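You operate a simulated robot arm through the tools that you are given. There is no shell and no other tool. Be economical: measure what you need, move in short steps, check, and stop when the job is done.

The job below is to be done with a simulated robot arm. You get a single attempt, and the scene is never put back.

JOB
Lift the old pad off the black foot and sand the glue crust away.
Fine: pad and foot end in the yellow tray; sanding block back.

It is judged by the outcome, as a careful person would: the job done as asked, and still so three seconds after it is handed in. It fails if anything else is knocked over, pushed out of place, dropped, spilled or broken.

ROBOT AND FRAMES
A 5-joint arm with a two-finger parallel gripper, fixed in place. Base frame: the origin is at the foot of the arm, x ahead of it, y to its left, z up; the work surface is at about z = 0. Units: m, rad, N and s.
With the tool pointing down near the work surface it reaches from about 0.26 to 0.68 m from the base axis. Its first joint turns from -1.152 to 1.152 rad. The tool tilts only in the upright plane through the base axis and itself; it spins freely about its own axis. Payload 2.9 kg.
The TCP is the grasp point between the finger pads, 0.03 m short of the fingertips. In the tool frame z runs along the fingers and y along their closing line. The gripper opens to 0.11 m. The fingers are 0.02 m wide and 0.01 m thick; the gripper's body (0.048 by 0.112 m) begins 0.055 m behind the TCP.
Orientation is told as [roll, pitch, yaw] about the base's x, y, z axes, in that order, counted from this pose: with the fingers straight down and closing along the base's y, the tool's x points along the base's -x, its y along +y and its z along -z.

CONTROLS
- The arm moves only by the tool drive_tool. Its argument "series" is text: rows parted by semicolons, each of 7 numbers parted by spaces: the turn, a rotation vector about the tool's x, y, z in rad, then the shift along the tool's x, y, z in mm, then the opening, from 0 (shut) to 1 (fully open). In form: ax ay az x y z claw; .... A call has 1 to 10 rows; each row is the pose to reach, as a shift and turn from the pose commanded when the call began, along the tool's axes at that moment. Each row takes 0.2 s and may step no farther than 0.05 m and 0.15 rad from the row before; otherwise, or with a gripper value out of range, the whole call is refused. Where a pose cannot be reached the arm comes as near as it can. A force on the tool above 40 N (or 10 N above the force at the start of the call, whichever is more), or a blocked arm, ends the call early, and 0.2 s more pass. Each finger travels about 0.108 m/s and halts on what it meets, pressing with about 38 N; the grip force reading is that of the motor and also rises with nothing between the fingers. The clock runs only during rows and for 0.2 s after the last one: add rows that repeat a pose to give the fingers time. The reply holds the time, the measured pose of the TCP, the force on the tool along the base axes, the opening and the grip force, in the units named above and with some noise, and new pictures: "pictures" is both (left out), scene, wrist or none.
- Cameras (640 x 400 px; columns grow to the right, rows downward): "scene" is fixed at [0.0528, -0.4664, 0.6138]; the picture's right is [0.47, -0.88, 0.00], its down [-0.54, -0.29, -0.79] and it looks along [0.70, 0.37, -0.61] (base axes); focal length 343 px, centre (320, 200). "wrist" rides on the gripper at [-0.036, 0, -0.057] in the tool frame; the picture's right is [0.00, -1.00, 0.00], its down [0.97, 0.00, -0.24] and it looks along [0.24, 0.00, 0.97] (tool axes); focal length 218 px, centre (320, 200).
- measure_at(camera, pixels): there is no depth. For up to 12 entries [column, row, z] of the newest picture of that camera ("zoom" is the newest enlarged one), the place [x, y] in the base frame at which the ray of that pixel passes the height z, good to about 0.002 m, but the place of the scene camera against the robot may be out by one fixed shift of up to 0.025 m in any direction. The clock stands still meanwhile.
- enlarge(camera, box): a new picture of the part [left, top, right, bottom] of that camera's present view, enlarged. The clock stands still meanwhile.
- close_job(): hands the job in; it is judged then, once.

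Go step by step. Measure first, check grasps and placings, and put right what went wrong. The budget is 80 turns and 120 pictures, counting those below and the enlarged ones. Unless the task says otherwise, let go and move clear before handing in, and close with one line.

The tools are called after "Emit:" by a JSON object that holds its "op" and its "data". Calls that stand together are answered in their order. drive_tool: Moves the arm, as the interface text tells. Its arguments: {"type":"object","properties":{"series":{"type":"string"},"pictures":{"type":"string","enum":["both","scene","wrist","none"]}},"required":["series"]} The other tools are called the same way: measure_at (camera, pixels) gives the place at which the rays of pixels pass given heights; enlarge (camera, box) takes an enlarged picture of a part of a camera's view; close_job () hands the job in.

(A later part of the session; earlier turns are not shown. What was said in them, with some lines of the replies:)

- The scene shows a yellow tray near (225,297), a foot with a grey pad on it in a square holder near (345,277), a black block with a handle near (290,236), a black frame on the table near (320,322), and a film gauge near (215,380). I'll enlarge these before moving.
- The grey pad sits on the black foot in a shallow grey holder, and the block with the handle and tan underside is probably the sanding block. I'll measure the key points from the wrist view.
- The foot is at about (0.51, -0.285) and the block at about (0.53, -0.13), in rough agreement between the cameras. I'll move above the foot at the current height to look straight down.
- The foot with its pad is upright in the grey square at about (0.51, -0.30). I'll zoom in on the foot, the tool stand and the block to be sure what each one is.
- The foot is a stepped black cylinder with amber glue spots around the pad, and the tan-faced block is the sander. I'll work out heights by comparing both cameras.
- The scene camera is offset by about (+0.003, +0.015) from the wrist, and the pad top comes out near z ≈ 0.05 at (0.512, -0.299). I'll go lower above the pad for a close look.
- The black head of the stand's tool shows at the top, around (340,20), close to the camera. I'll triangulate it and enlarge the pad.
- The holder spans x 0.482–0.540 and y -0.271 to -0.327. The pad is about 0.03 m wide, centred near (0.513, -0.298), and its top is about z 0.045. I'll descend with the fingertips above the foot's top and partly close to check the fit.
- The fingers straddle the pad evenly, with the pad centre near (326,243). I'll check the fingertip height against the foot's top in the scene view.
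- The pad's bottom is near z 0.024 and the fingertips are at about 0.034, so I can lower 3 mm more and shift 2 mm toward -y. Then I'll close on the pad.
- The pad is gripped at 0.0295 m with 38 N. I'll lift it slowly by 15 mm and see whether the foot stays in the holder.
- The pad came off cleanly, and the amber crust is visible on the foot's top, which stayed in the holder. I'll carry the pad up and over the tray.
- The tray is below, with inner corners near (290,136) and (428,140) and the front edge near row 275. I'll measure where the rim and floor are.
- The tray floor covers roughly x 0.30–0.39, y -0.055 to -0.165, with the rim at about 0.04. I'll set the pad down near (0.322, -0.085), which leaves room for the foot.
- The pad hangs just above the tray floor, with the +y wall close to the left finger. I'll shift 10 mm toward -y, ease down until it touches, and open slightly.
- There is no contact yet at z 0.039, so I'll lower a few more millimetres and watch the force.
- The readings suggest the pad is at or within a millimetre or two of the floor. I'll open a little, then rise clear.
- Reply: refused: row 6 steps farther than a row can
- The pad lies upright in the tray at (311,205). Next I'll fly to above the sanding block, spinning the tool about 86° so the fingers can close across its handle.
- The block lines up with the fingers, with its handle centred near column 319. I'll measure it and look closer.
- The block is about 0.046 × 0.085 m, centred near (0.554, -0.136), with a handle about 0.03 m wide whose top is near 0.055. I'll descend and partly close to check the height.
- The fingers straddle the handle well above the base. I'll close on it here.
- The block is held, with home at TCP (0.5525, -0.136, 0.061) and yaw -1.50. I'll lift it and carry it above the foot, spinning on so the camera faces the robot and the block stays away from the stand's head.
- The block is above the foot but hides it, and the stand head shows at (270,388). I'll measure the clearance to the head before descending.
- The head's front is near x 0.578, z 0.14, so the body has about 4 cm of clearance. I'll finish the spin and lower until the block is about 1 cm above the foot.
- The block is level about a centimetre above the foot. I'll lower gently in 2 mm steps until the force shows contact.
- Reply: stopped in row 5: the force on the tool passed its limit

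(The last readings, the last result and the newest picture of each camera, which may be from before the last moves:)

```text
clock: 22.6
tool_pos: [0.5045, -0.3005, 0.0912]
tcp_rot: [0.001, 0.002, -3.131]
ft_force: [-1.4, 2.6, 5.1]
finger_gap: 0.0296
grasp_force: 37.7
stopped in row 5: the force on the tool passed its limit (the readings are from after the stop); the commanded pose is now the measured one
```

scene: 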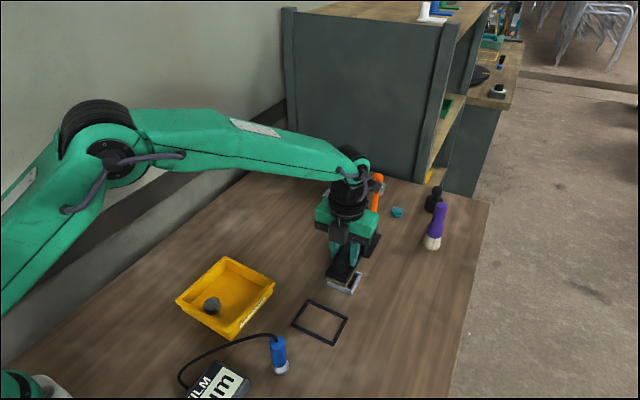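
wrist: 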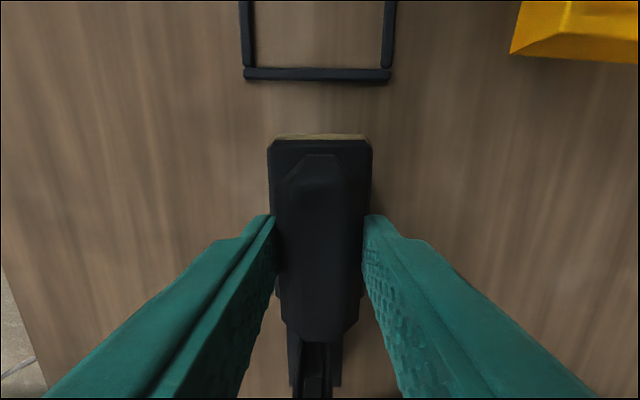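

Contact came at TCP z ≈ 0.091, and about 6 N of contact force remains. I'll rub with strokes along x at this height.

Emit:
{"op": "drive_tool", "data": {"series": "0 0 0 5 0 0 0.2; 0 0 0 12 0 0 0.2; 0 0 0 5 0 0 0.2; 0 0 0 -5 0 0 0.2; 0 0 0 -12 0 0 0.2; 0 0 0 -5 0 0 0.2; 0 0 0 5 0 0 0.2; 0 0 0 12 0 0 0.2; 0 0 0 5 0 0 0.2; 0 0 0 0 0 0 0.2"}}

Emit:
{"op": "enlarge", "data": {"camera": "scene", "box": [300, 210, 400, 300]}}

```text
clock: 24.8
tool_pos: [0.506, -0.2998, 0.0915]
tcp_rot: [0.005, 0.011, -3.129]
ft_force: [11.5, 1.5, 13.5]
finger_gap: 0.0295
grasp_force: 38.1
```

scene: 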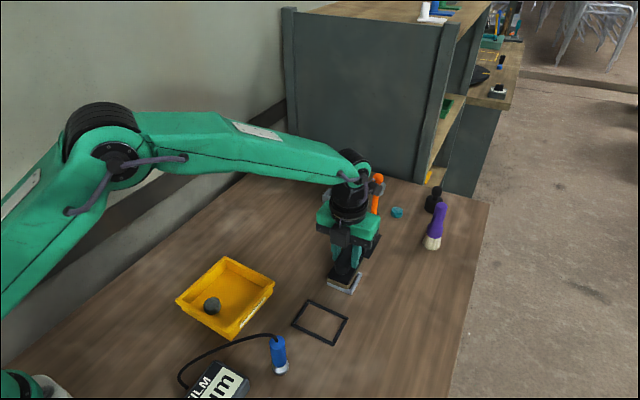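
wrist: 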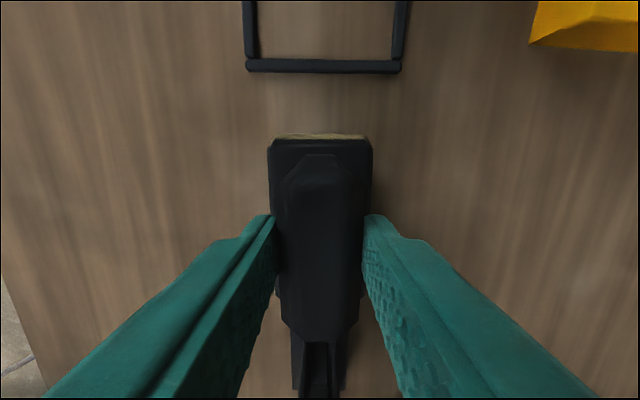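

```text
4.44 times, centred on (350, 255) of scene
```

zoom: 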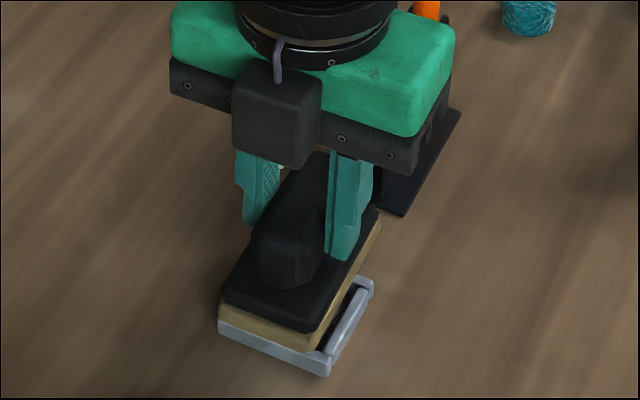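

Normal force is about 13 N with real friction, and the holder hasn't moved. I'll do another set slightly lighter with some y strokes, then lift to inspect.

Emit:
{"op": "drive_tool", "data": {"series": "0 0 0 -7 3 -0.3 0.2; 0 0 0 -14 4 -0.3 0.2; 0 0 0 -7 0 -0.3 0.2; 0 0 0 0 -4 -0.3 0.2; 0 0 0 8 -4 -0.3 0.2; 0 0 0 0 0 -0.3 0.2; 0 0 0 -8 4 -0.3 0.2; 0 0 0 -14 0 -0.3 0.2; 0 0 0 -7 -4 -0.3 0.2; 0 0 0 0 0 -0.3 0.2", "pictures": "none"}}

Emit:
{"op": "drive_tool", "data": {"series": "0 0 0 0 0 -10 0.2; 0 0 0 20 0 -45 0.2; 0 0 0 20 -40 -70 0.2; 0 0 0 20 -80 -75 0.2; 0 0 0 20 -80 -75 0.2"}}

Emit:
{"op": "enlarge", "data": {"camera": "scene", "box": [300, 240, 390, 305]}}

```text
clock: 27.0
tool_pos: [0.5031, -0.2996, 0.0914]
tcp_rot: [-0.003, -0.003, -3.13]
ft_force: [-16.9, 5.0, 21.2]
finger_gap: 0.0296
grasp_force: 38.4
```

```text
clock: 28.2
tool_pos: [0.5248, -0.2205, 0.1627]
tcp_rot: [0.002, 0.006, -3.129]
ft_force: [1.0, 0.5, -2.4]
finger_gap: 0.0295
grasp_force: 38.5
```

scene: 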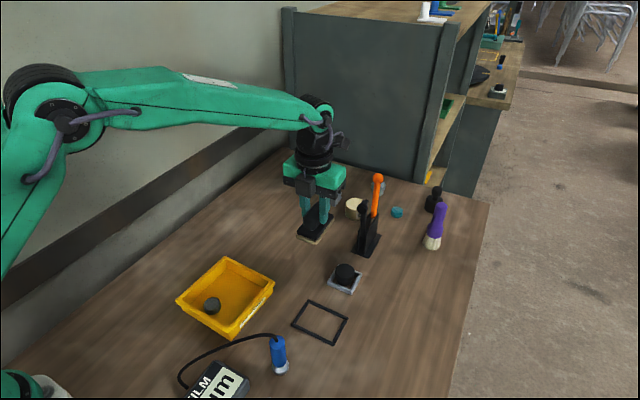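
wrist: 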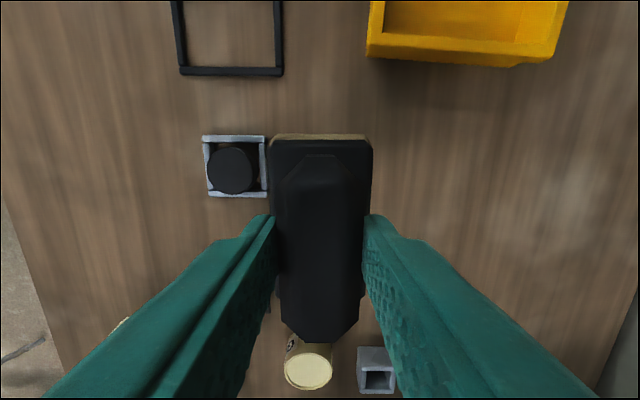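

```text
6.15 times, centred on (345, 272) of scene
```

zoom: 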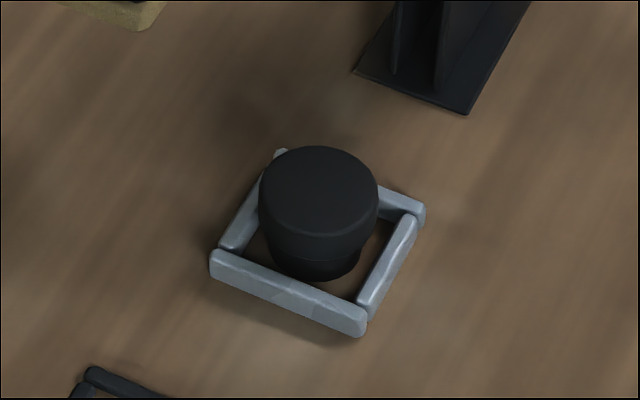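

The foot's top is clean and black, with no amber left and nothing displaced. I'll check from the wrist too and take the block back home, spinning back to yaw -1.50.

Emit:
{"op": "enlarge", "data": {"camera": "wrist", "box": [190, 120, 280, 210]}}

Emit:
{"op": "drive_tool", "data": {"series": "0 0 -0.15 3 -10 0 0.2; 0 0 -0.3 6 -20 0 0.2; 0 0 -0.45 9 -30 0 0.2; 0 0 -0.6 12 -40 0 0.2; 0 0 -0.75 15 -50 0 0.2; 0 0 -0.9 18 -60 0 0.2; 0 0 -1.05 22 -70 0 0.2; 0 0 -1.2 25 -78 0 0.2; 0 0 -1.35 27 -84 0 0.2; 0 0 -1.5 27 -84 0 0.2", "pictures": "none"}}

```text
4.44 times, centred on (235, 165) of wrist
```

zoom: 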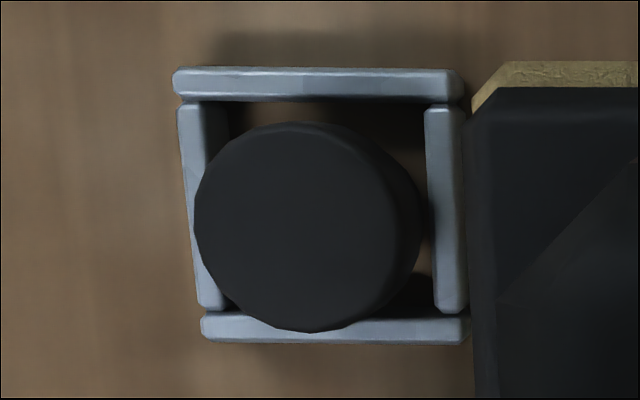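

```text
clock: 30.4
tool_pos: [0.5499, -0.1356, 0.1665]
tcp_rot: [0.003, -0.002, -1.626]
ft_force: [-0.9, 0.2, -1.8]
finger_gap: 0.0299
grasp_force: 38.3
```

Both views confirm the top is clean, and the block is over its home spot. I'll finish the yaw and lower to about 1 cm above the table.

Emit:
{"op": "drive_tool", "data": {"series": "0 0 -0.123 0 2 20 0.2; 0 0 -0.123 0 2 55 0.2; 0 0 -0.123 0 2 80 0.2; 0 0 -0.123 0 2 92 0.2; 0 0 -0.123 0 2 92 0.2"}}

Emit:
{"op": "enlarge", "data": {"camera": "scene", "box": [245, 190, 335, 260]}}

```text
clock: 31.6
tool_pos: [0.5518, -0.1357, 0.073]
tcp_rot: [0.004, -0.002, -1.506]
ft_force: [-0.4, -0.5, -1.9]
finger_gap: 0.0298
grasp_force: 38.0
```

scene: 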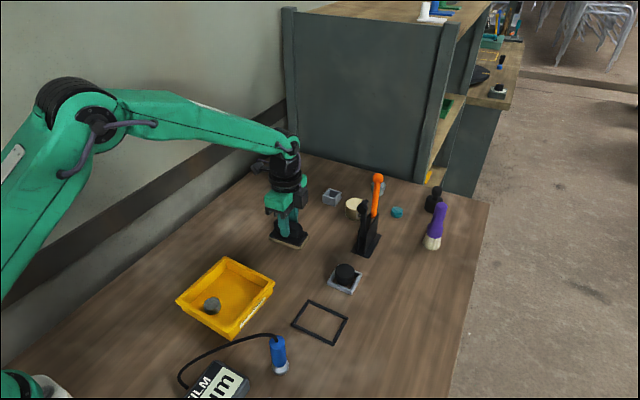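
wrist: 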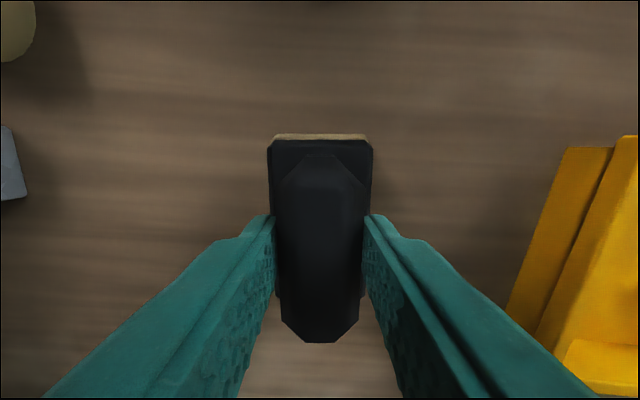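

```text
5.71 times, centred on (290, 225) of scene
```

zoom: 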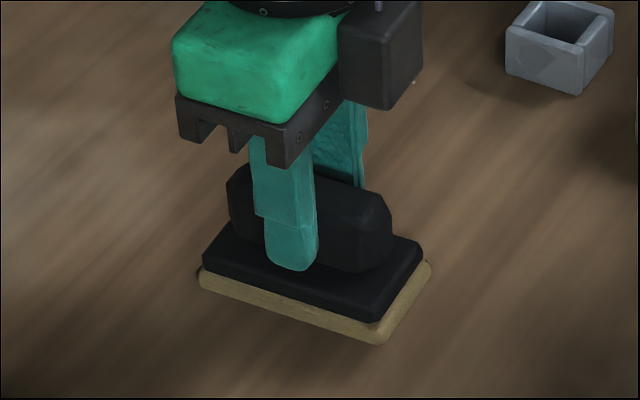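

Compared with the original picture, the block sits about 4 mm too far left (front corner 378 versus 387 in the zoom), so I'll correct by about 3.5 mm toward -y. Then I'll lower the rest of the way.

Emit:
{"op": "drive_tool", "data": {"series": "0 0 0 -3.5 0.5 4 0.2; 0 0 0 -3.5 0.5 8 0.2; 0 0 0 -3.5 0.5 10 0.2; 0 0 0 -3.5 0.5 10 0.2"}}

Emit:
{"op": "enlarge", "data": {"camera": "scene", "box": [245, 190, 335, 260]}}

```text
clock: 32.6
tool_pos: [0.5524, -0.1402, 0.0627]
tcp_rot: [0.005, 0.0, -1.507]
ft_force: [0.1, -0.7, -2.5]
finger_gap: 0.0298
grasp_force: 38.1
```

scene: 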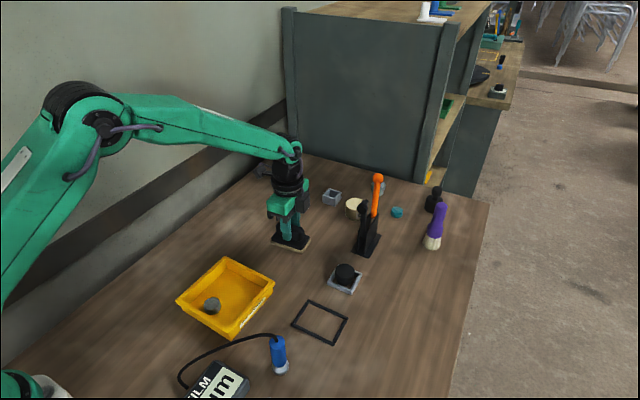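
wrist: 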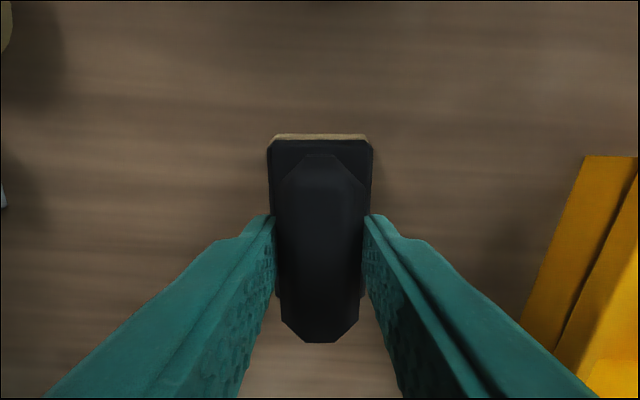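

```text
5.71 times, centred on (290, 225) of scene
```

zoom: 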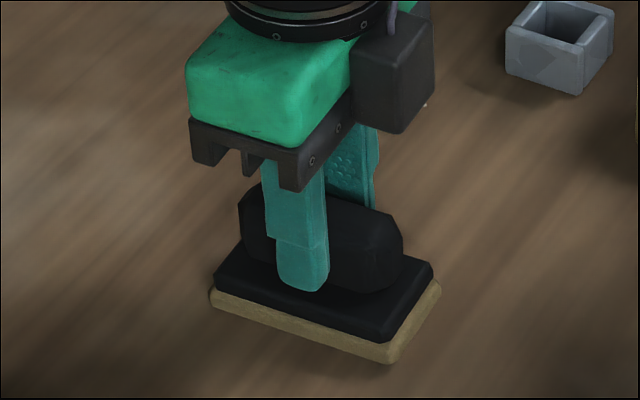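

The block's corners now match the original picture within about a millimetre. I'll lower the last bit to touch down.

Emit:
{"op": "drive_tool", "data": {"series": "0 0 0 0 0 0.5 0.2; 0 0 0 0 0 1 0.2; 0 0 0 0 0 1.5 0.2; 0 0 0 0 0 1.5 0.2", "pictures": "none"}}

```text
clock: 33.6
tool_pos: [0.5521, -0.138, 0.063]
tcp_rot: [0.004, -0.001, -1.505]
ft_force: [0.1, -0.3, -2.4]
finger_gap: 0.0295
grasp_force: 38.4
```

It is still hanging (force -2.4 N), so I'll lower a bit further.

Emit:
{"op": "drive_tool", "data": {"series": "0 0 0 0 0 0.5 0.2; 0 0 0 0 0 1 0.2; 0 0 0 0 0 1.5 0.2; 0 0 0 0 0 1.5 0.2", "pictures": "none"}}

```text
clock: 34.6
tool_pos: [0.5535, -0.1396, 0.0624]
tcp_rot: [0.004, -0.001, -1.506]
ft_force: [-2.2, 2.7, 6.5]
finger_gap: 0.0296
grasp_force: 38.1
```

The force is now +6.5 N, so the block is on the table. I'll release, rise, and head toward the foot while spinning back to yaw 0.

Emit:
{"op": "drive_tool", "data": {"series": "0 0 0 0 0 0 0.3; 0 0 0 0 0 0 0.45; 0 0 0 0 0 0 0.5; 0 0 0 0 0 -40 0.5; 0 0 0 0 0 -80 0.6; 0 0 -0.15 0 0 -110 0.7; 0 0 -0.15 0 0 -110 0.7"}}

Emit:
{"op": "enlarge", "data": {"camera": "scene", "box": [255, 210, 327, 260]}}

```text
clock: 36.2
tool_pos: [0.5535, -0.1414, 0.1709]
tcp_rot: [0.003, -0.001, -1.356]
ft_force: [-0.5, -0.1, -0.6]
finger_gap: 0.0771
grasp_force: 0.0
```

scene: 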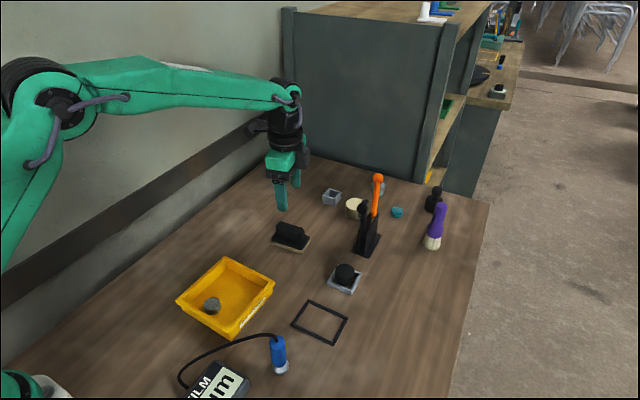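
wrist: 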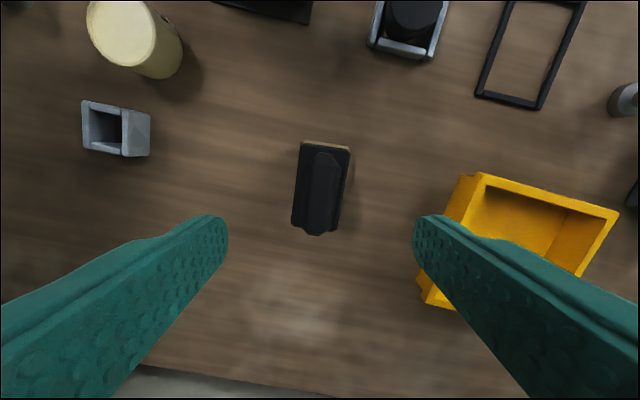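

```text
8.00 times, centred on (291, 235) of scene
```

zoom: 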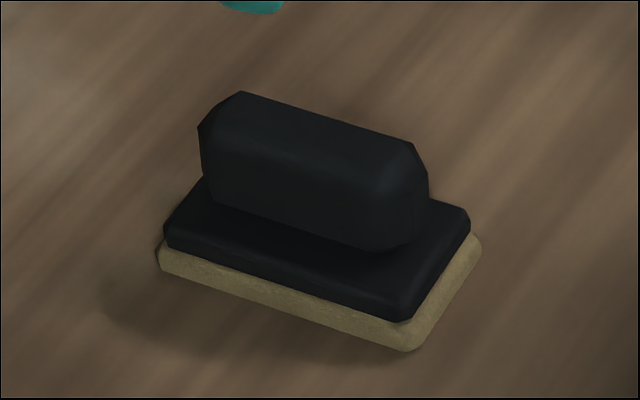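

The block is back within about 1 mm of its starting spot. Now I'll go to the foot, spinning so the camera faces the robot side, away from the stand's head.

Emit:
{"op": "drive_tool", "data": {"series": "0 0 0.15 -5 -15 0 0.7; 0 0 0.3 -15 -35 0 0.7; 0 0 0.45 -30 -55 0 0.7; 0 0 0.6 -50 -70 0 0.7; 0 0 0.75 -72 -76 0 0.7; 0 0 0.9 -94 -76 0 0.7; 0 0 1.05 -115 -76 0 0.7; 0 0 1.2 -133 -76 0 0.7; 0 0 1.35 -146 -76 0 0.7; 0 0 1.5 -146 -76 0 0.7", "pictures": "none"}}

Emit:
{"op": "drive_tool", "data": {"series": "0 0 0.14 0 0 15 0.7; 0 0 0.285 0 0 40 0.7; 0 0 0.285 0 0 40 0.7"}}

```text
clock: 38.4
tool_pos: [0.5098, -0.2982, 0.173]
tcp_rot: [0.001, 0.001, -2.861]
ft_force: [0.6, 1.1, 0.3]
finger_gap: 0.0767
grasp_force: 0.0
```

```text
clock: 39.2
tool_pos: [0.5104, -0.2967, 0.1321]
tcp_rot: [0.002, 0.003, 3.141]
ft_force: [-0.7, 0.9, 0.0]
finger_gap: 0.0773
grasp_force: 0.1
```

scene: 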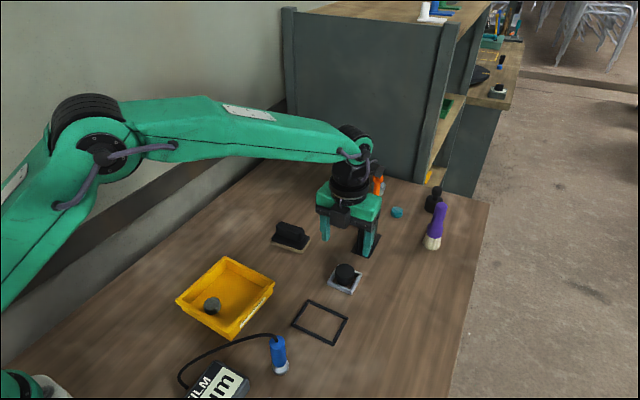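
wrist: 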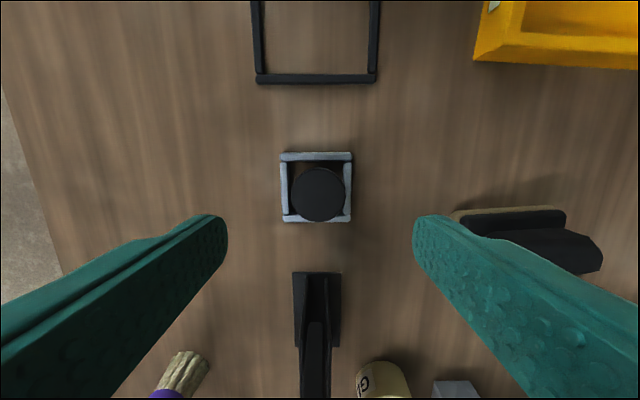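

The foot's top shows at about (318,195). I'll measure it before descending.

Emit:
{"op": "measure_at", "data": {"camera": "wrist", "pixels": [[318, 195, 0.03], [291, 195, 0.03], [345, 195, 0.03], [318, 168, 0.03], [318, 221, 0.03], [281, 160, 0.012], [352, 218, 0.012]]}}

Emit:
{"op": "enlarge", "data": {"camera": "wrist", "box": [260, 140, 376, 232]}}

```text
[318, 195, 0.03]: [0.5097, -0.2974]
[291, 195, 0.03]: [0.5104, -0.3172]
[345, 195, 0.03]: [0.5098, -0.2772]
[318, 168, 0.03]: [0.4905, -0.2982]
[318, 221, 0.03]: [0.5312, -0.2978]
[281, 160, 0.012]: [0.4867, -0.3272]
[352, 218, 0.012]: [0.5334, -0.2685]
```

```text
4.35 times, centred on (318, 186) of wrist
```

zoom: 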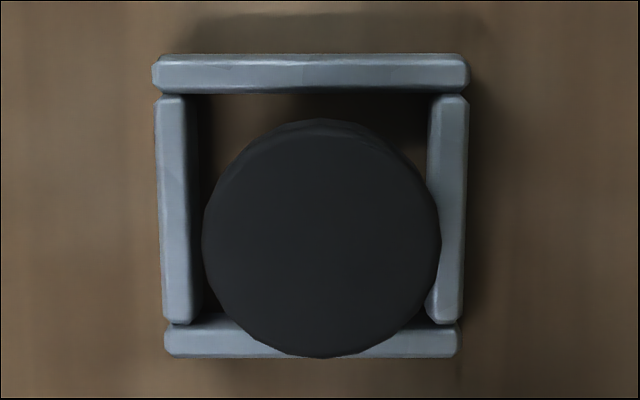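

The foot is centred at (0.510, -0.298), directly under the TCP. I'll descend so the fingertips are beside its upper collar, above the holder walls.

Emit:
{"op": "drive_tool", "data": {"series": "0 0 0 0 1 30 0.6; 0 0 0 0 1 55 0.55; 0 0 0 0 1 70 0.5; 0 0 0 0 1 78 0.5; 0 0 0 0 1 78 0.5"}}

Emit:
{"op": "enlarge", "data": {"camera": "scene", "box": [305, 230, 395, 300]}}

```text
clock: 40.4
tool_pos: [0.5116, -0.3019, 0.0565]
tcp_rot: [0.008, 0.012, 3.136]
ft_force: [-3.0, -15.9, 26.0]
finger_gap: 0.055
grasp_force: 0.0
```

scene: 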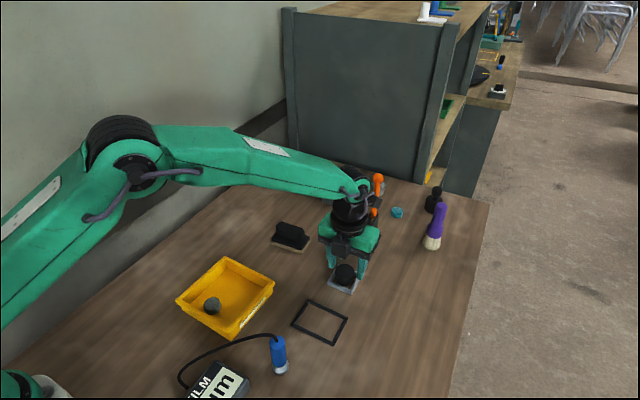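
wrist: 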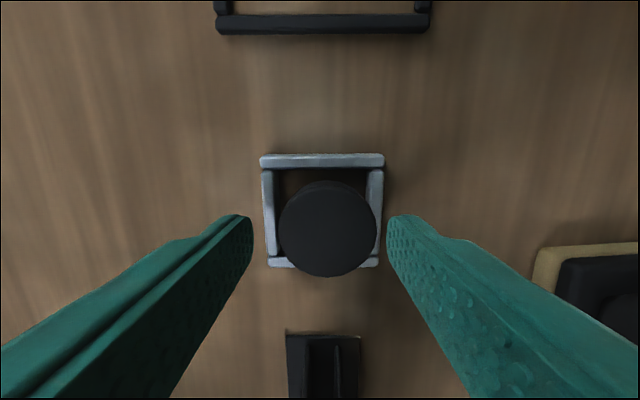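

```text
5.71 times, centred on (350, 265) of scene
```

zoom: 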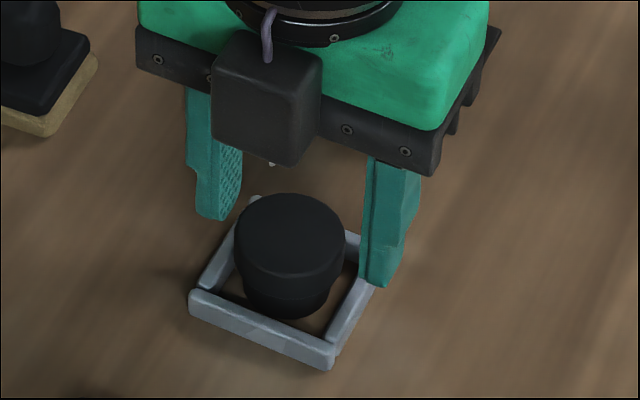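

The tool reads 26 N up and -16 N in y, so something is touching. I'll back up 12 mm right away and look at the stand side too.

Emit:
{"op": "drive_tool", "data": {"series": "0 0 0 0 0 -6 0.5; 0 0 0 0 0 -14 0.5; 0 0 0 0 0 -14 0.5"}}

Emit:
{"op": "enlarge", "data": {"camera": "scene", "box": [305, 170, 405, 300]}}

```text
clock: 41.2
tool_pos: [0.5099, -0.2959, 0.0666]
tcp_rot: [-0.001, 0.001, -3.139]
ft_force: [-0.8, -4.2, -0.3]
finger_gap: 0.0551
grasp_force: 0.2
```

scene: 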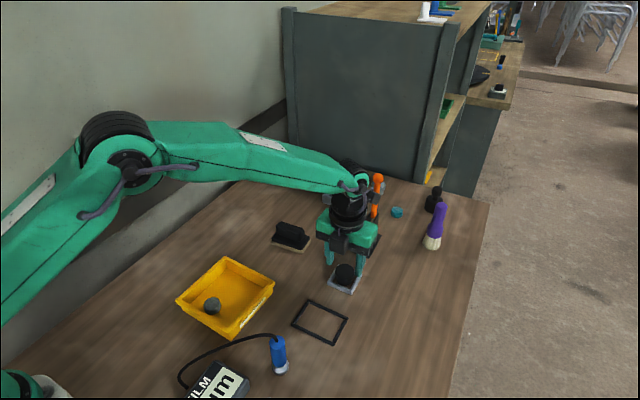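
wrist: 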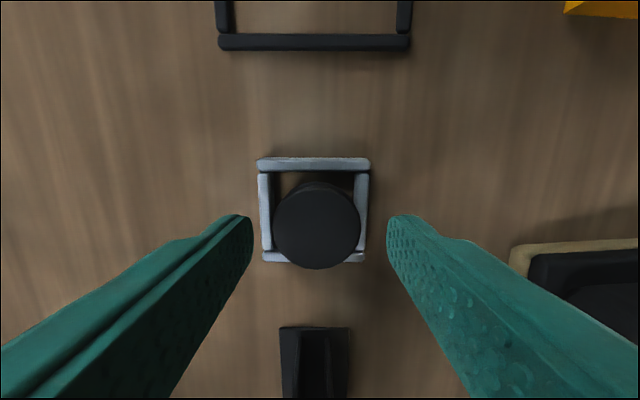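

```text
3.08 times, centred on (355, 235) of scene
```

zoom: 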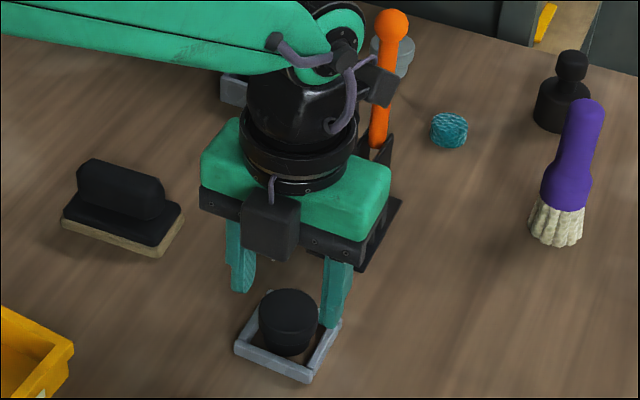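

The bracket box on the wrist's +x side, at zoom (375,85), now hangs over the stand, so that is the likely contact. I'll rise and check whether the stand moved before choosing the opposite spin.

Emit:
{"op": "drive_tool", "data": {"series": "0 0 0 0 0 -40 0.5; 0 0 0 -10 0 -80 0.5; 0 0 0 -45 0 -110 0.5; 0 0 0 -80 0 -110 0.5; 0 0 0 -80 0 -110 0.5"}}

Emit:
{"op": "enlarge", "data": {"camera": "scene", "box": [260, 160, 460, 350]}}

```text
clock: 42.4
tool_pos: [0.4299, -0.2997, 0.1787]
tcp_rot: [0.001, 0.002, -3.142]
ft_force: [-0.3, -0.2, -0.3]
finger_gap: 0.055
grasp_force: 0.2
```

scene: 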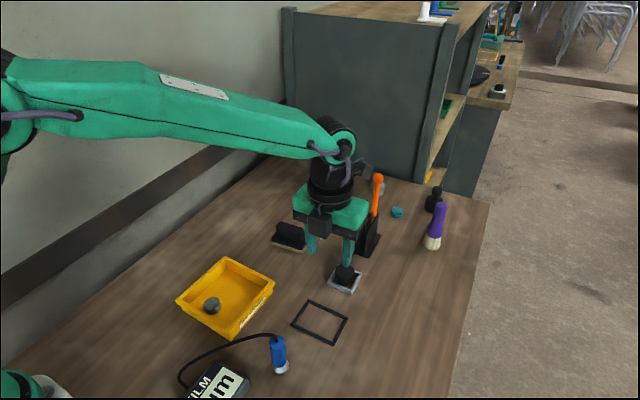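
wrist: 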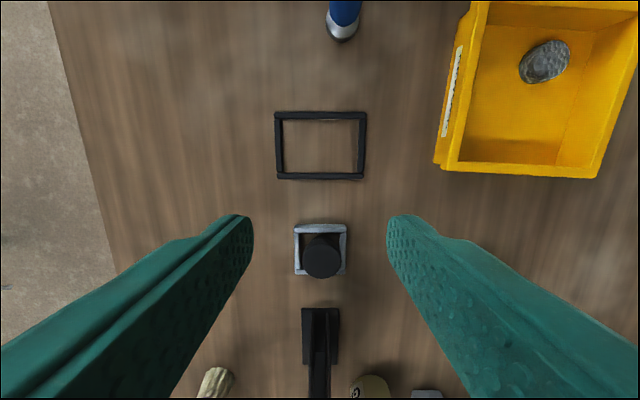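

```text
2.11 times, centred on (360, 255) of scene
```

zoom: 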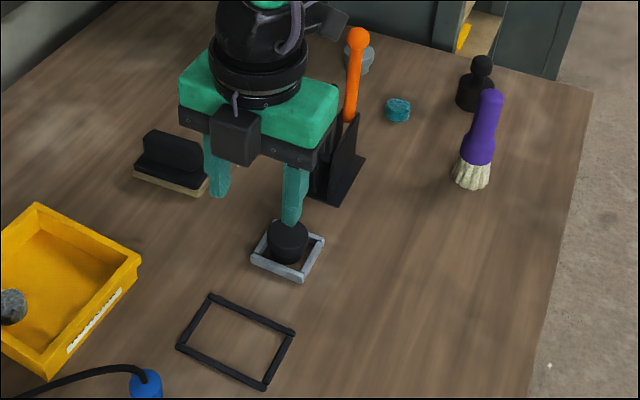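

The stand, orange tool and holder are exactly where they were. I'll spin back to yaw 0 out here, where the bracket box will face the robot as it did for the pad grasp.

Emit:
{"op": "drive_tool", "data": {"series": "0 0 -0.15 0 0 0 0.5; 0 0 -0.3 0 0 0 0.5; 0 0 -0.45 0 0 0 0.5; 0 0 -0.6 0 0 0 0.5; 0 0 -0.75 0 0 0 0.5; 0 0 -0.9 0 0 0 0.5; 0 0 -1.05 0 0 0 0.5; 0 0 -1.2 0 0 0 0.5; 0 0 -1.35 0 0 0 0.5; 0 0 -1.5 0 0 0 0.5", "pictures": "none"}}

Emit:
{"op": "drive_tool", "data": {"series": "0 0 -0.15 0 0 0 0.5; 0 0 -0.3 0 0 0 0.5; 0 0 -0.45 0 0 0 0.5; 0 0 -0.6 0 0 0 0.5; 0 0 -0.75 0 0 0 0.5; 0 0 -0.9 0 0 0 0.5; 0 0 -1.05 0 0 0 0.5; 0 0 -1.2 0 0 0 0.5; 0 0 -1.35 0 0 0 0.5; 0 0 -1.5 0 0 0 0.5", "pictures": "none"}}

Emit:
{"op": "drive_tool", "data": {"series": "0 0 -0.14 -20 0 0 0.7; 0 0 -0.14 -50 0 0 0.7; 0 0 -0.14 -87 0 0 0.7; 0 0 -0.14 -87 0 40 0.7; 0 0 -0.14 -87 0 40 0.7"}}

```text
clock: 44.6
tool_pos: [0.4293, -0.2977, 0.1771]
tcp_rot: [0.004, -0.001, -1.638]
ft_force: [-0.3, -0.2, 0.4]
finger_gap: 0.055
grasp_force: 0.0
```

```text
clock: 46.8
tool_pos: [0.43, -0.2988, 0.1771]
tcp_rot: [-0.001, -0.004, -0.139]
ft_force: [0.5, 0.5, 0.4]
finger_gap: 0.055
grasp_force: 0.0
```

```text
clock: 48.0
tool_pos: [0.5187, -0.3113, 0.1395]
tcp_rot: [-0.002, -0.002, 0.0]
ft_force: [0.0, 0.5, -0.8]
finger_gap: 0.0771
grasp_force: 0.0
```

scene: 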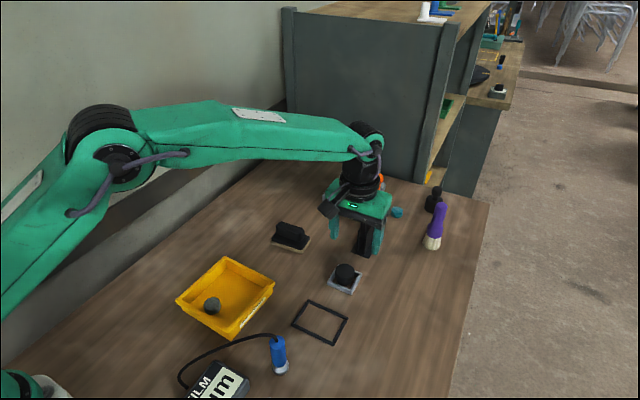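
wrist: 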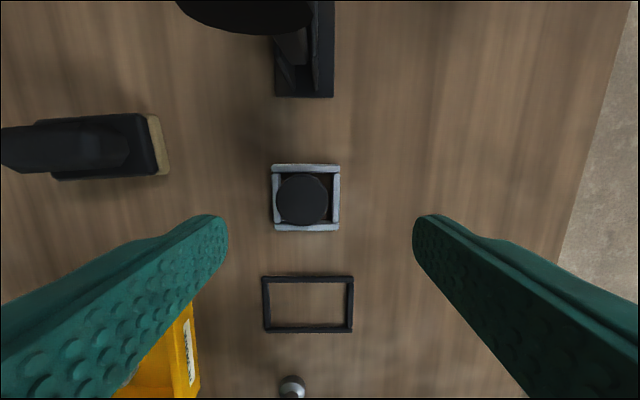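

I'm back at yaw 0 but 12 mm too far toward -y. I'll measure the foot and head again from here.

Emit:
{"op": "measure_at", "data": {"camera": "wrist", "pixels": [[302, 199, 0.03], [276, 199, 0.03], [329, 199, 0.03], [302, 225, 0.03], [245, 34, 0.14], [245, 34, 0.15], [245, 34, 0.16], [272, 170, 0.012], [340, 226, 0.012]]}}

Emit:
{"op": "enlarge", "data": {"camera": "wrist", "box": [170, 0, 350, 112]}}

```text
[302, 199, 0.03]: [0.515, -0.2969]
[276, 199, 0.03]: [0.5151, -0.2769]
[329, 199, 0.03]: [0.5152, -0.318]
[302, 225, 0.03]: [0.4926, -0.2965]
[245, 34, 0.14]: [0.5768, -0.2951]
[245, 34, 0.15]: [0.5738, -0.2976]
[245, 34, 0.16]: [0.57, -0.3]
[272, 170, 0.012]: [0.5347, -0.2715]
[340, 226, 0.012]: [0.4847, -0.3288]
```

```text
3.56 times, centred on (260, 56) of wrist
```

zoom: 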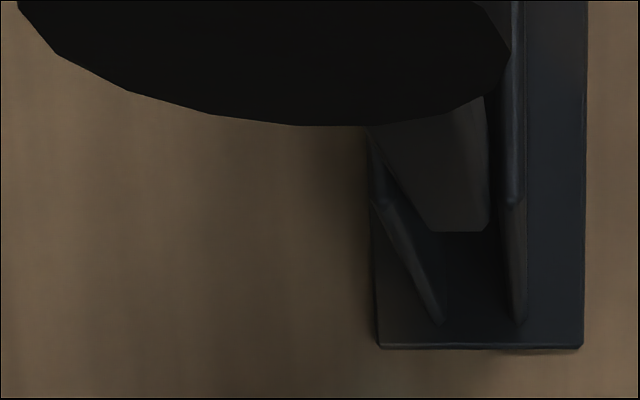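

The foot is centred near (0.512, -0.297) and the head's front is still near x 0.575. I'll descend at x ≈ 0.510 to z 0.058 with the fingers wide enough to clear everything, and check the force.

Emit:
{"op": "drive_tool", "data": {"series": "0 0 0 9 13 10 0.7; 0 0 0 9 13 40 0.6; 0 0 0 9 13 65 0.55; 0 0 0 9 13 80 0.55; 0 0 0 9 13 80 0.55"}}

Emit:
{"op": "enlarge", "data": {"camera": "scene", "box": [305, 230, 395, 300]}}

```text
clock: 49.2
tool_pos: [0.5077, -0.296, 0.0568]
tcp_rot: [0.0, -0.003, -0.004]
ft_force: [0.4, -0.9, 0.3]
finger_gap: 0.0605
grasp_force: 0.0
```

scene: 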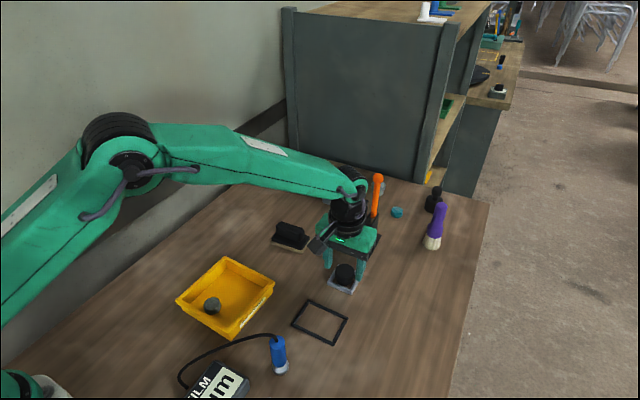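
wrist: 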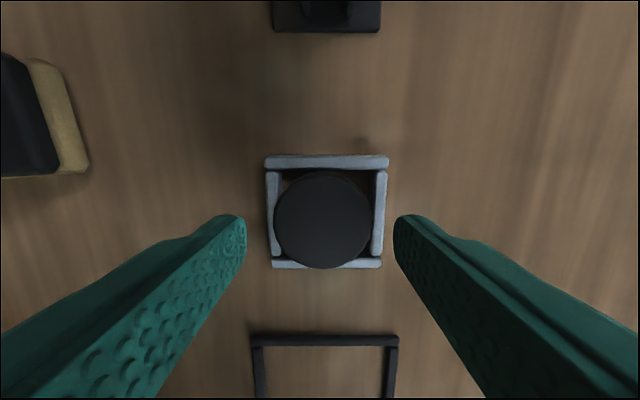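

```text
5.71 times, centred on (350, 265) of scene
```

zoom: 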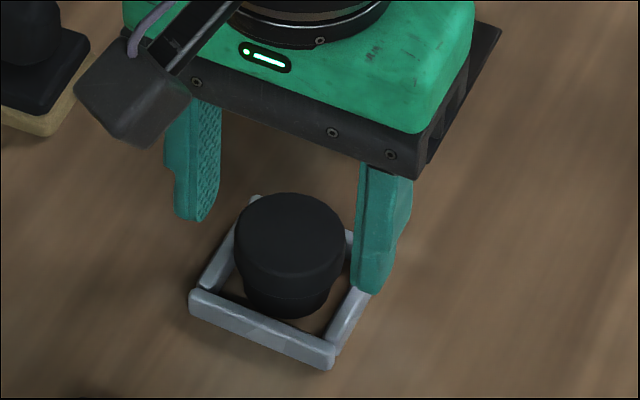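

Force is clean here, so the earlier contact was the stand side. The foot sits about 1.5 mm toward -y of the finger midline; I'll correct, lower 6 mm and close on the collar.

Emit:
{"op": "drive_tool", "data": {"series": "0 0 0 0 -1.5 3 0.55; 0 0 0 0 -1.5 6 0.5; 0 0 0 0 -1.5 6 0.4; 0 0 0 0 -1.5 6 0.3; 0 0 0 0 -1.5 6 0.3; 0 0 0 0 -1.5 6 0.3"}}

Emit:
{"op": "enlarge", "data": {"camera": "scene", "box": [305, 230, 395, 300]}}

```text
clock: 50.6
tool_pos: [0.5086, -0.2993, 0.0508]
tcp_rot: [-0.003, -0.005, -0.002]
ft_force: [-0.1, 0.8, 0.6]
finger_gap: 0.0393
grasp_force: 38.2
```

scene: 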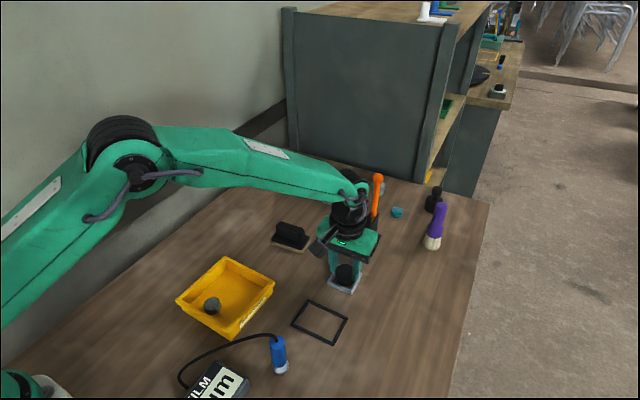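
wrist: 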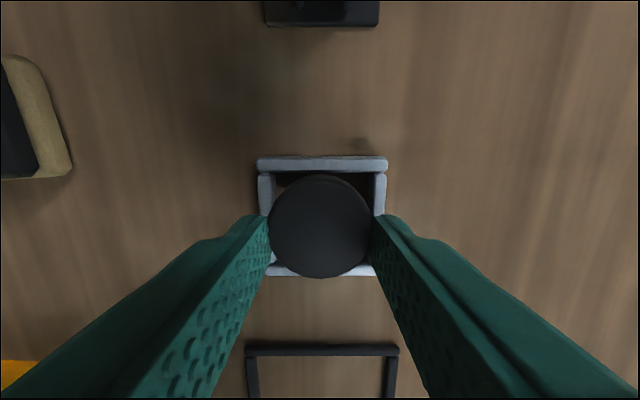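

```text
5.71 times, centred on (350, 265) of scene
```

zoom: 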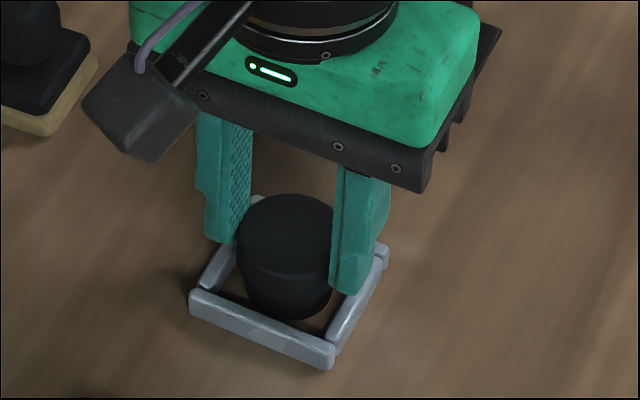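

The foot is gripped at 0.039 m with 38 N. I'll lift it, moving slightly toward the robot once it is out of the holder.

Emit:
{"op": "drive_tool", "data": {"series": "0 0 0 0 0 -8 0.3; 0 0 0 0 0 -20 0.3; 0 0 0 4 0 -40 0.3; 0 0 0 20 0 -80 0.3; 0 0 0 40 0 -115 0.3; 0 0 0 40 0 -115 0.3"}}

Emit:
{"op": "enlarge", "data": {"camera": "scene", "box": [260, 160, 460, 350]}}

```text
clock: 52.0
tool_pos: [0.4639, -0.3034, 0.164]
tcp_rot: [-0.002, -0.004, -0.001]
ft_force: [-0.5, -0.1, -0.7]
finger_gap: 0.0393
grasp_force: 37.5
```

scene: 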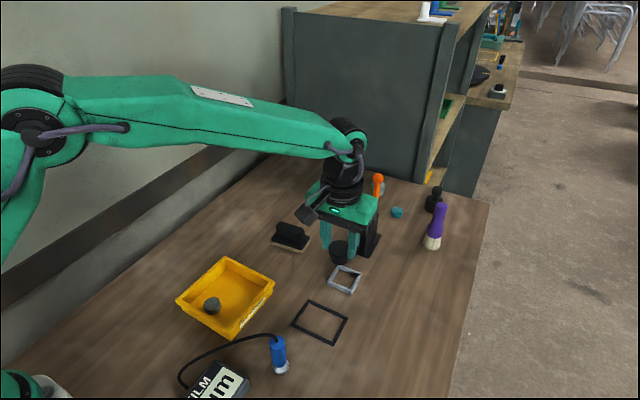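
wrist: 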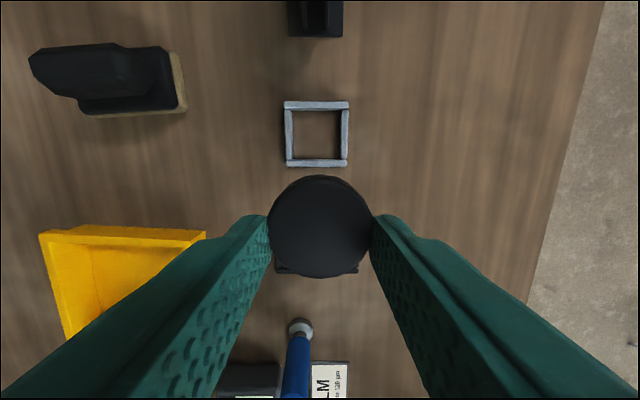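

```text
2.11 times, centred on (360, 255) of scene
```

zoom: 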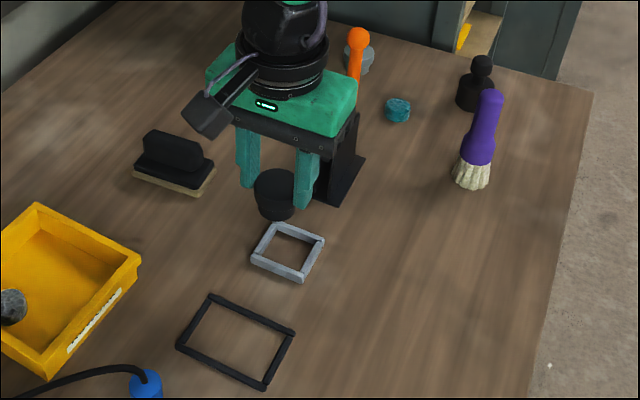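

The foot is held and the empty holder hasn't moved. I'll carry the foot over the tray to about (0.362, -0.126), diagonal to the pad.

Emit:
{"op": "drive_tool", "data": {"series": "0 0 0 20 35 0 0.3; 0 0 0 40 70 0 0.3; 0 0 0 60 105 0 0.3; 0 0 0 80 140 0 0.3; 0 0 0 100 177 0 0.3; 0 0 0 102 177 0 0.3"}}

Emit:
{"op": "enlarge", "data": {"camera": "scene", "box": [160, 210, 290, 340]}}

```text
clock: 53.4
tool_pos: [0.3626, -0.1238, 0.1643]
tcp_rot: [-0.002, -0.003, -0.001]
ft_force: [-0.3, 0.2, -1.6]
finger_gap: 0.0395
grasp_force: 38.3
```

scene: 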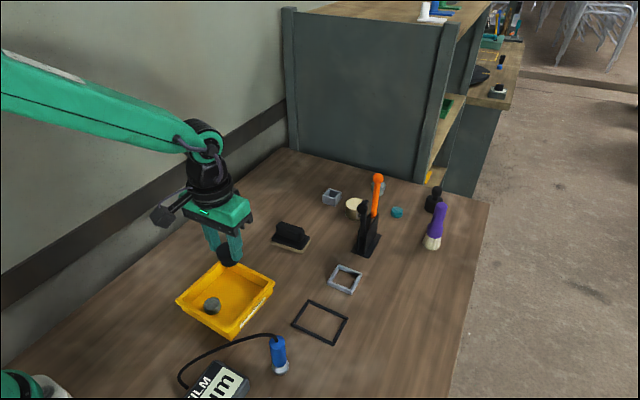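
wrist: 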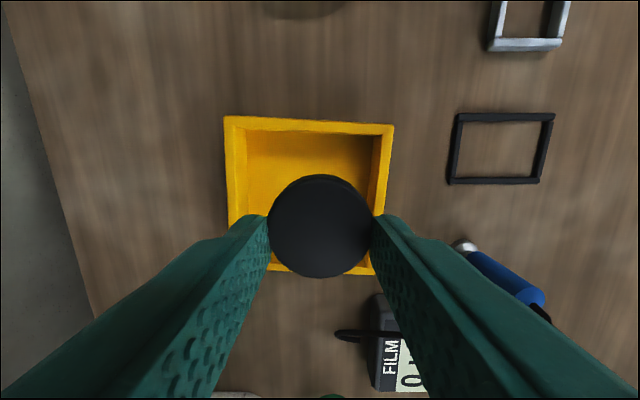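

```text
3.08 times, centred on (225, 275) of scene
```

zoom: 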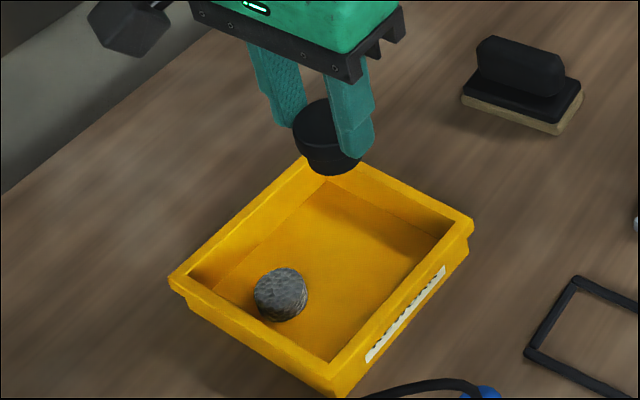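

Pad and tray are clear below. I'll lower the foot to just above the tray floor and look.

Emit:
{"op": "drive_tool", "data": {"series": "0 0 0 0 -2 40 0.3; 0 0 0 0 -2 75 0.3; 0 0 0 0 -2 95 0.3; 0 0 0 0 -2 102 0.3; 0 0 0 0 -2 102 0.3"}}

Emit:
{"op": "enlarge", "data": {"camera": "scene", "box": [160, 210, 290, 340]}}

```text
clock: 54.6
tool_pos: [0.3644, -0.1238, 0.0621]
tcp_rot: [-0.002, -0.002, -0.002]
ft_force: [-0.7, -0.1, -0.6]
finger_gap: 0.0395
grasp_force: 38.0
```

scene: 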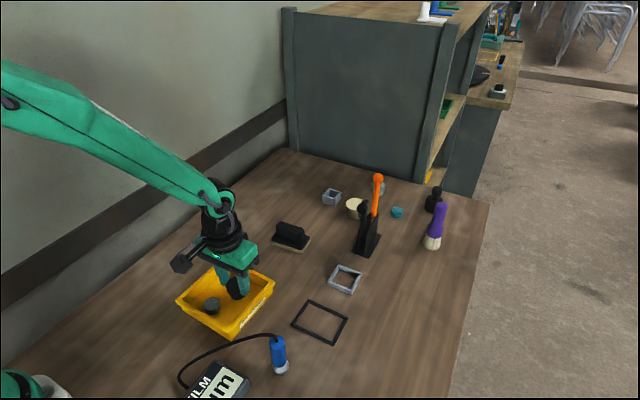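
wrist: 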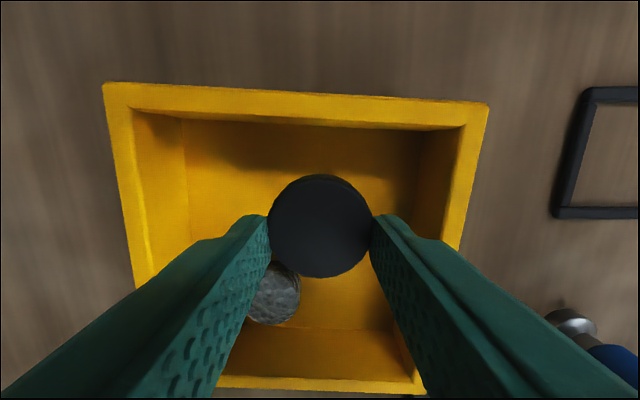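

```text
3.08 times, centred on (225, 275) of scene
```

zoom: 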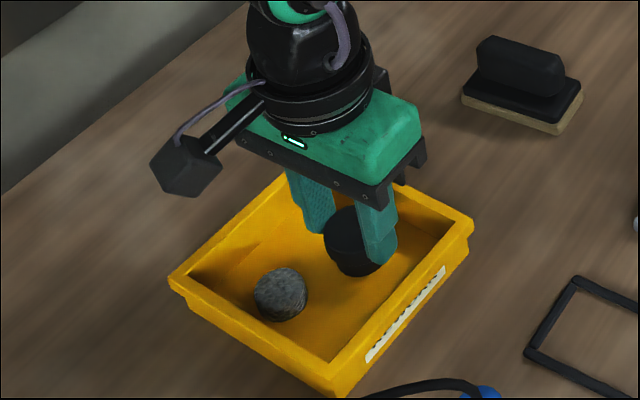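

Clear of the pad and walls. I'll ease down to contact.

Emit:
{"op": "drive_tool", "data": {"series": "0 0 0 0 0 3 0.3; 0 0 0 0 0 5 0.3; 0 0 0 0 0 6 0.3; 0 0 0 0 0 7 0.3; 0 0 0 0 0 7 0.3", "pictures": "none"}}

```text
clock: 55.8
tool_pos: [0.3657, -0.1233, 0.0575]
tcp_rot: [-0.002, -0.004, -0.001]
ft_force: [0.9, 0.2, -0.7]
finger_gap: 0.0393
grasp_force: 38.2
```

Emit:
{"op": "drive_tool", "data": {"series": "0 0 0 0 0 1 0.3; 0 0 0 0 0 2 0.3; 0 0 0 0 0 2.5 0.3; 0 0 0 0 0 2.5 0.3", "pictures": "none"}}

```text
clock: 56.8
tool_pos: [0.3658, -0.1239, 0.0542]
tcp_rot: [-0.001, -0.003, -0.001]
ft_force: [-5.1, 3.7, 18.3]
finger_gap: 0.0395
grasp_force: 37.6
```

The force rose to 18 N, so the foot is on the tray floor. I'll ease up 1 mm, open slightly and rise clear.

Emit:
{"op": "drive_tool", "data": {"series": "0 0 0 0 0 -1 0.3; 0 0 0 0 0 -1 0.42; 0 0 0 0 0 -1 0.46; 0 0 0 0 0 -1 0.46; 0 0 0 0 0 -30 0.46; 0 0 0 0 0 -70 0.46; 0 0 0 0 0 -115 0.46; 0 0 0 0 0 -150 0.5; 0 0 0 0 0 -150 0.5"}}

Emit:
{"op": "enlarge", "data": {"camera": "scene", "box": [160, 210, 290, 340]}}

Emit:
{"op": "enlarge", "data": {"camera": "scene", "box": [260, 160, 460, 350]}}

```text
clock: 58.8
tool_pos: [0.3641, -0.1247, 0.2036]
tcp_rot: [-0.002, -0.004, -0.001]
ft_force: [0.1, 0.0, 0.6]
finger_gap: 0.055
grasp_force: 0.1
```

scene: 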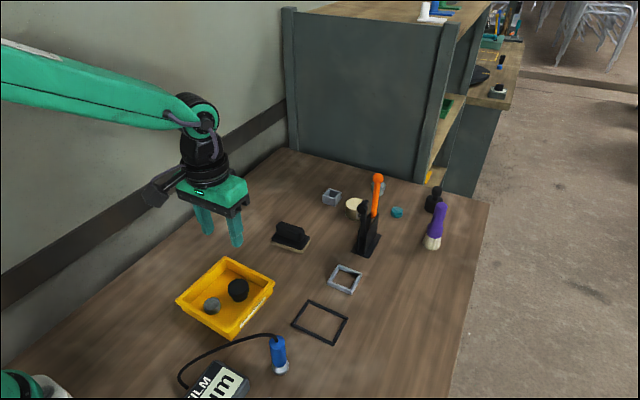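
wrist: 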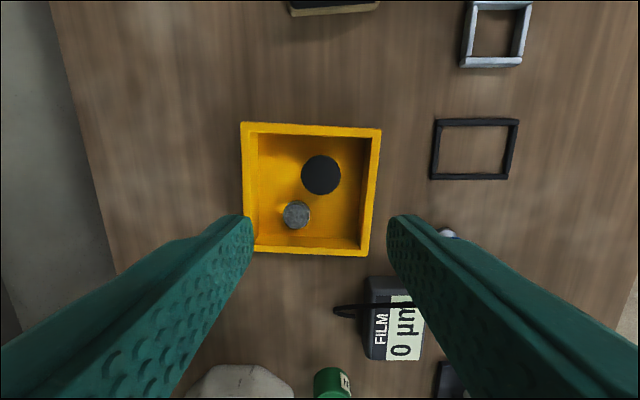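

```text
3.08 times, centred on (225, 275) of scene
```

zoom: 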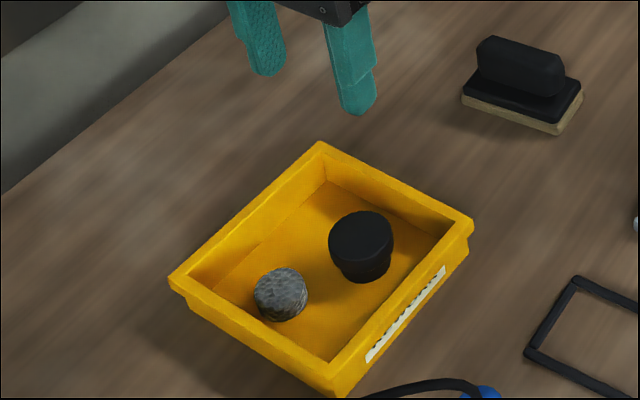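

```text
2.11 times, centred on (360, 255) of scene
```

zoom: 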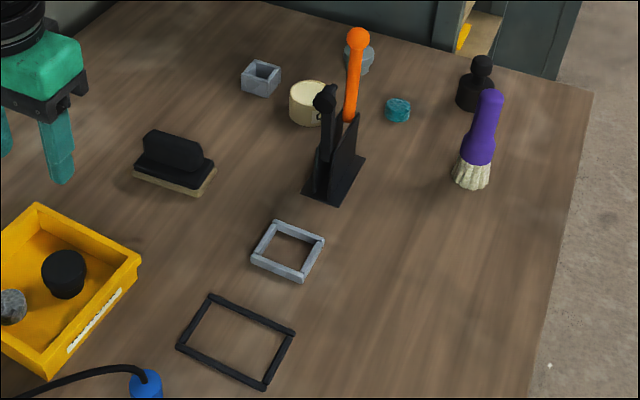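

Pad and clean foot are both in the tray, the block is home and the stand looks unchanged. One last comparison of the stand's tool with its first zoom.

Emit:
{"op": "enlarge", "data": {"camera": "scene", "box": [320, 165, 460, 262]}}

```text
4.12 times, centred on (390, 214) of scene
```

zoom: 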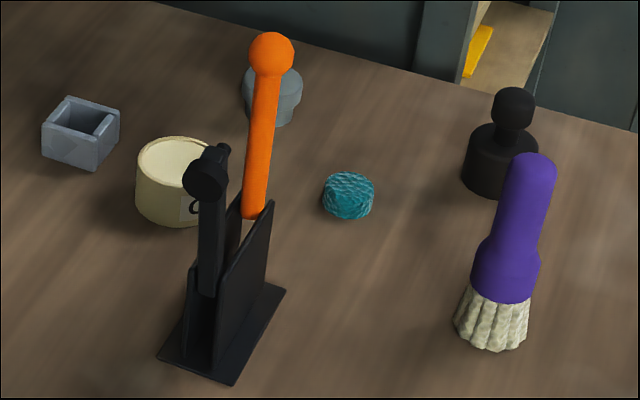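

The stand and its tool match the first zoom, so everything is in place and I'm handing the job in.

Emit:
{"op": "close_job", "data": {}}

```text
The job is handed in.
```

The old pad is off, the glue crust is sanded away with no amber left, and the pad and foot are in the yellow tray; the sanding block is back within about 1 mm, and although the gripper touched something (probably the tool stand) once, nothing moved.
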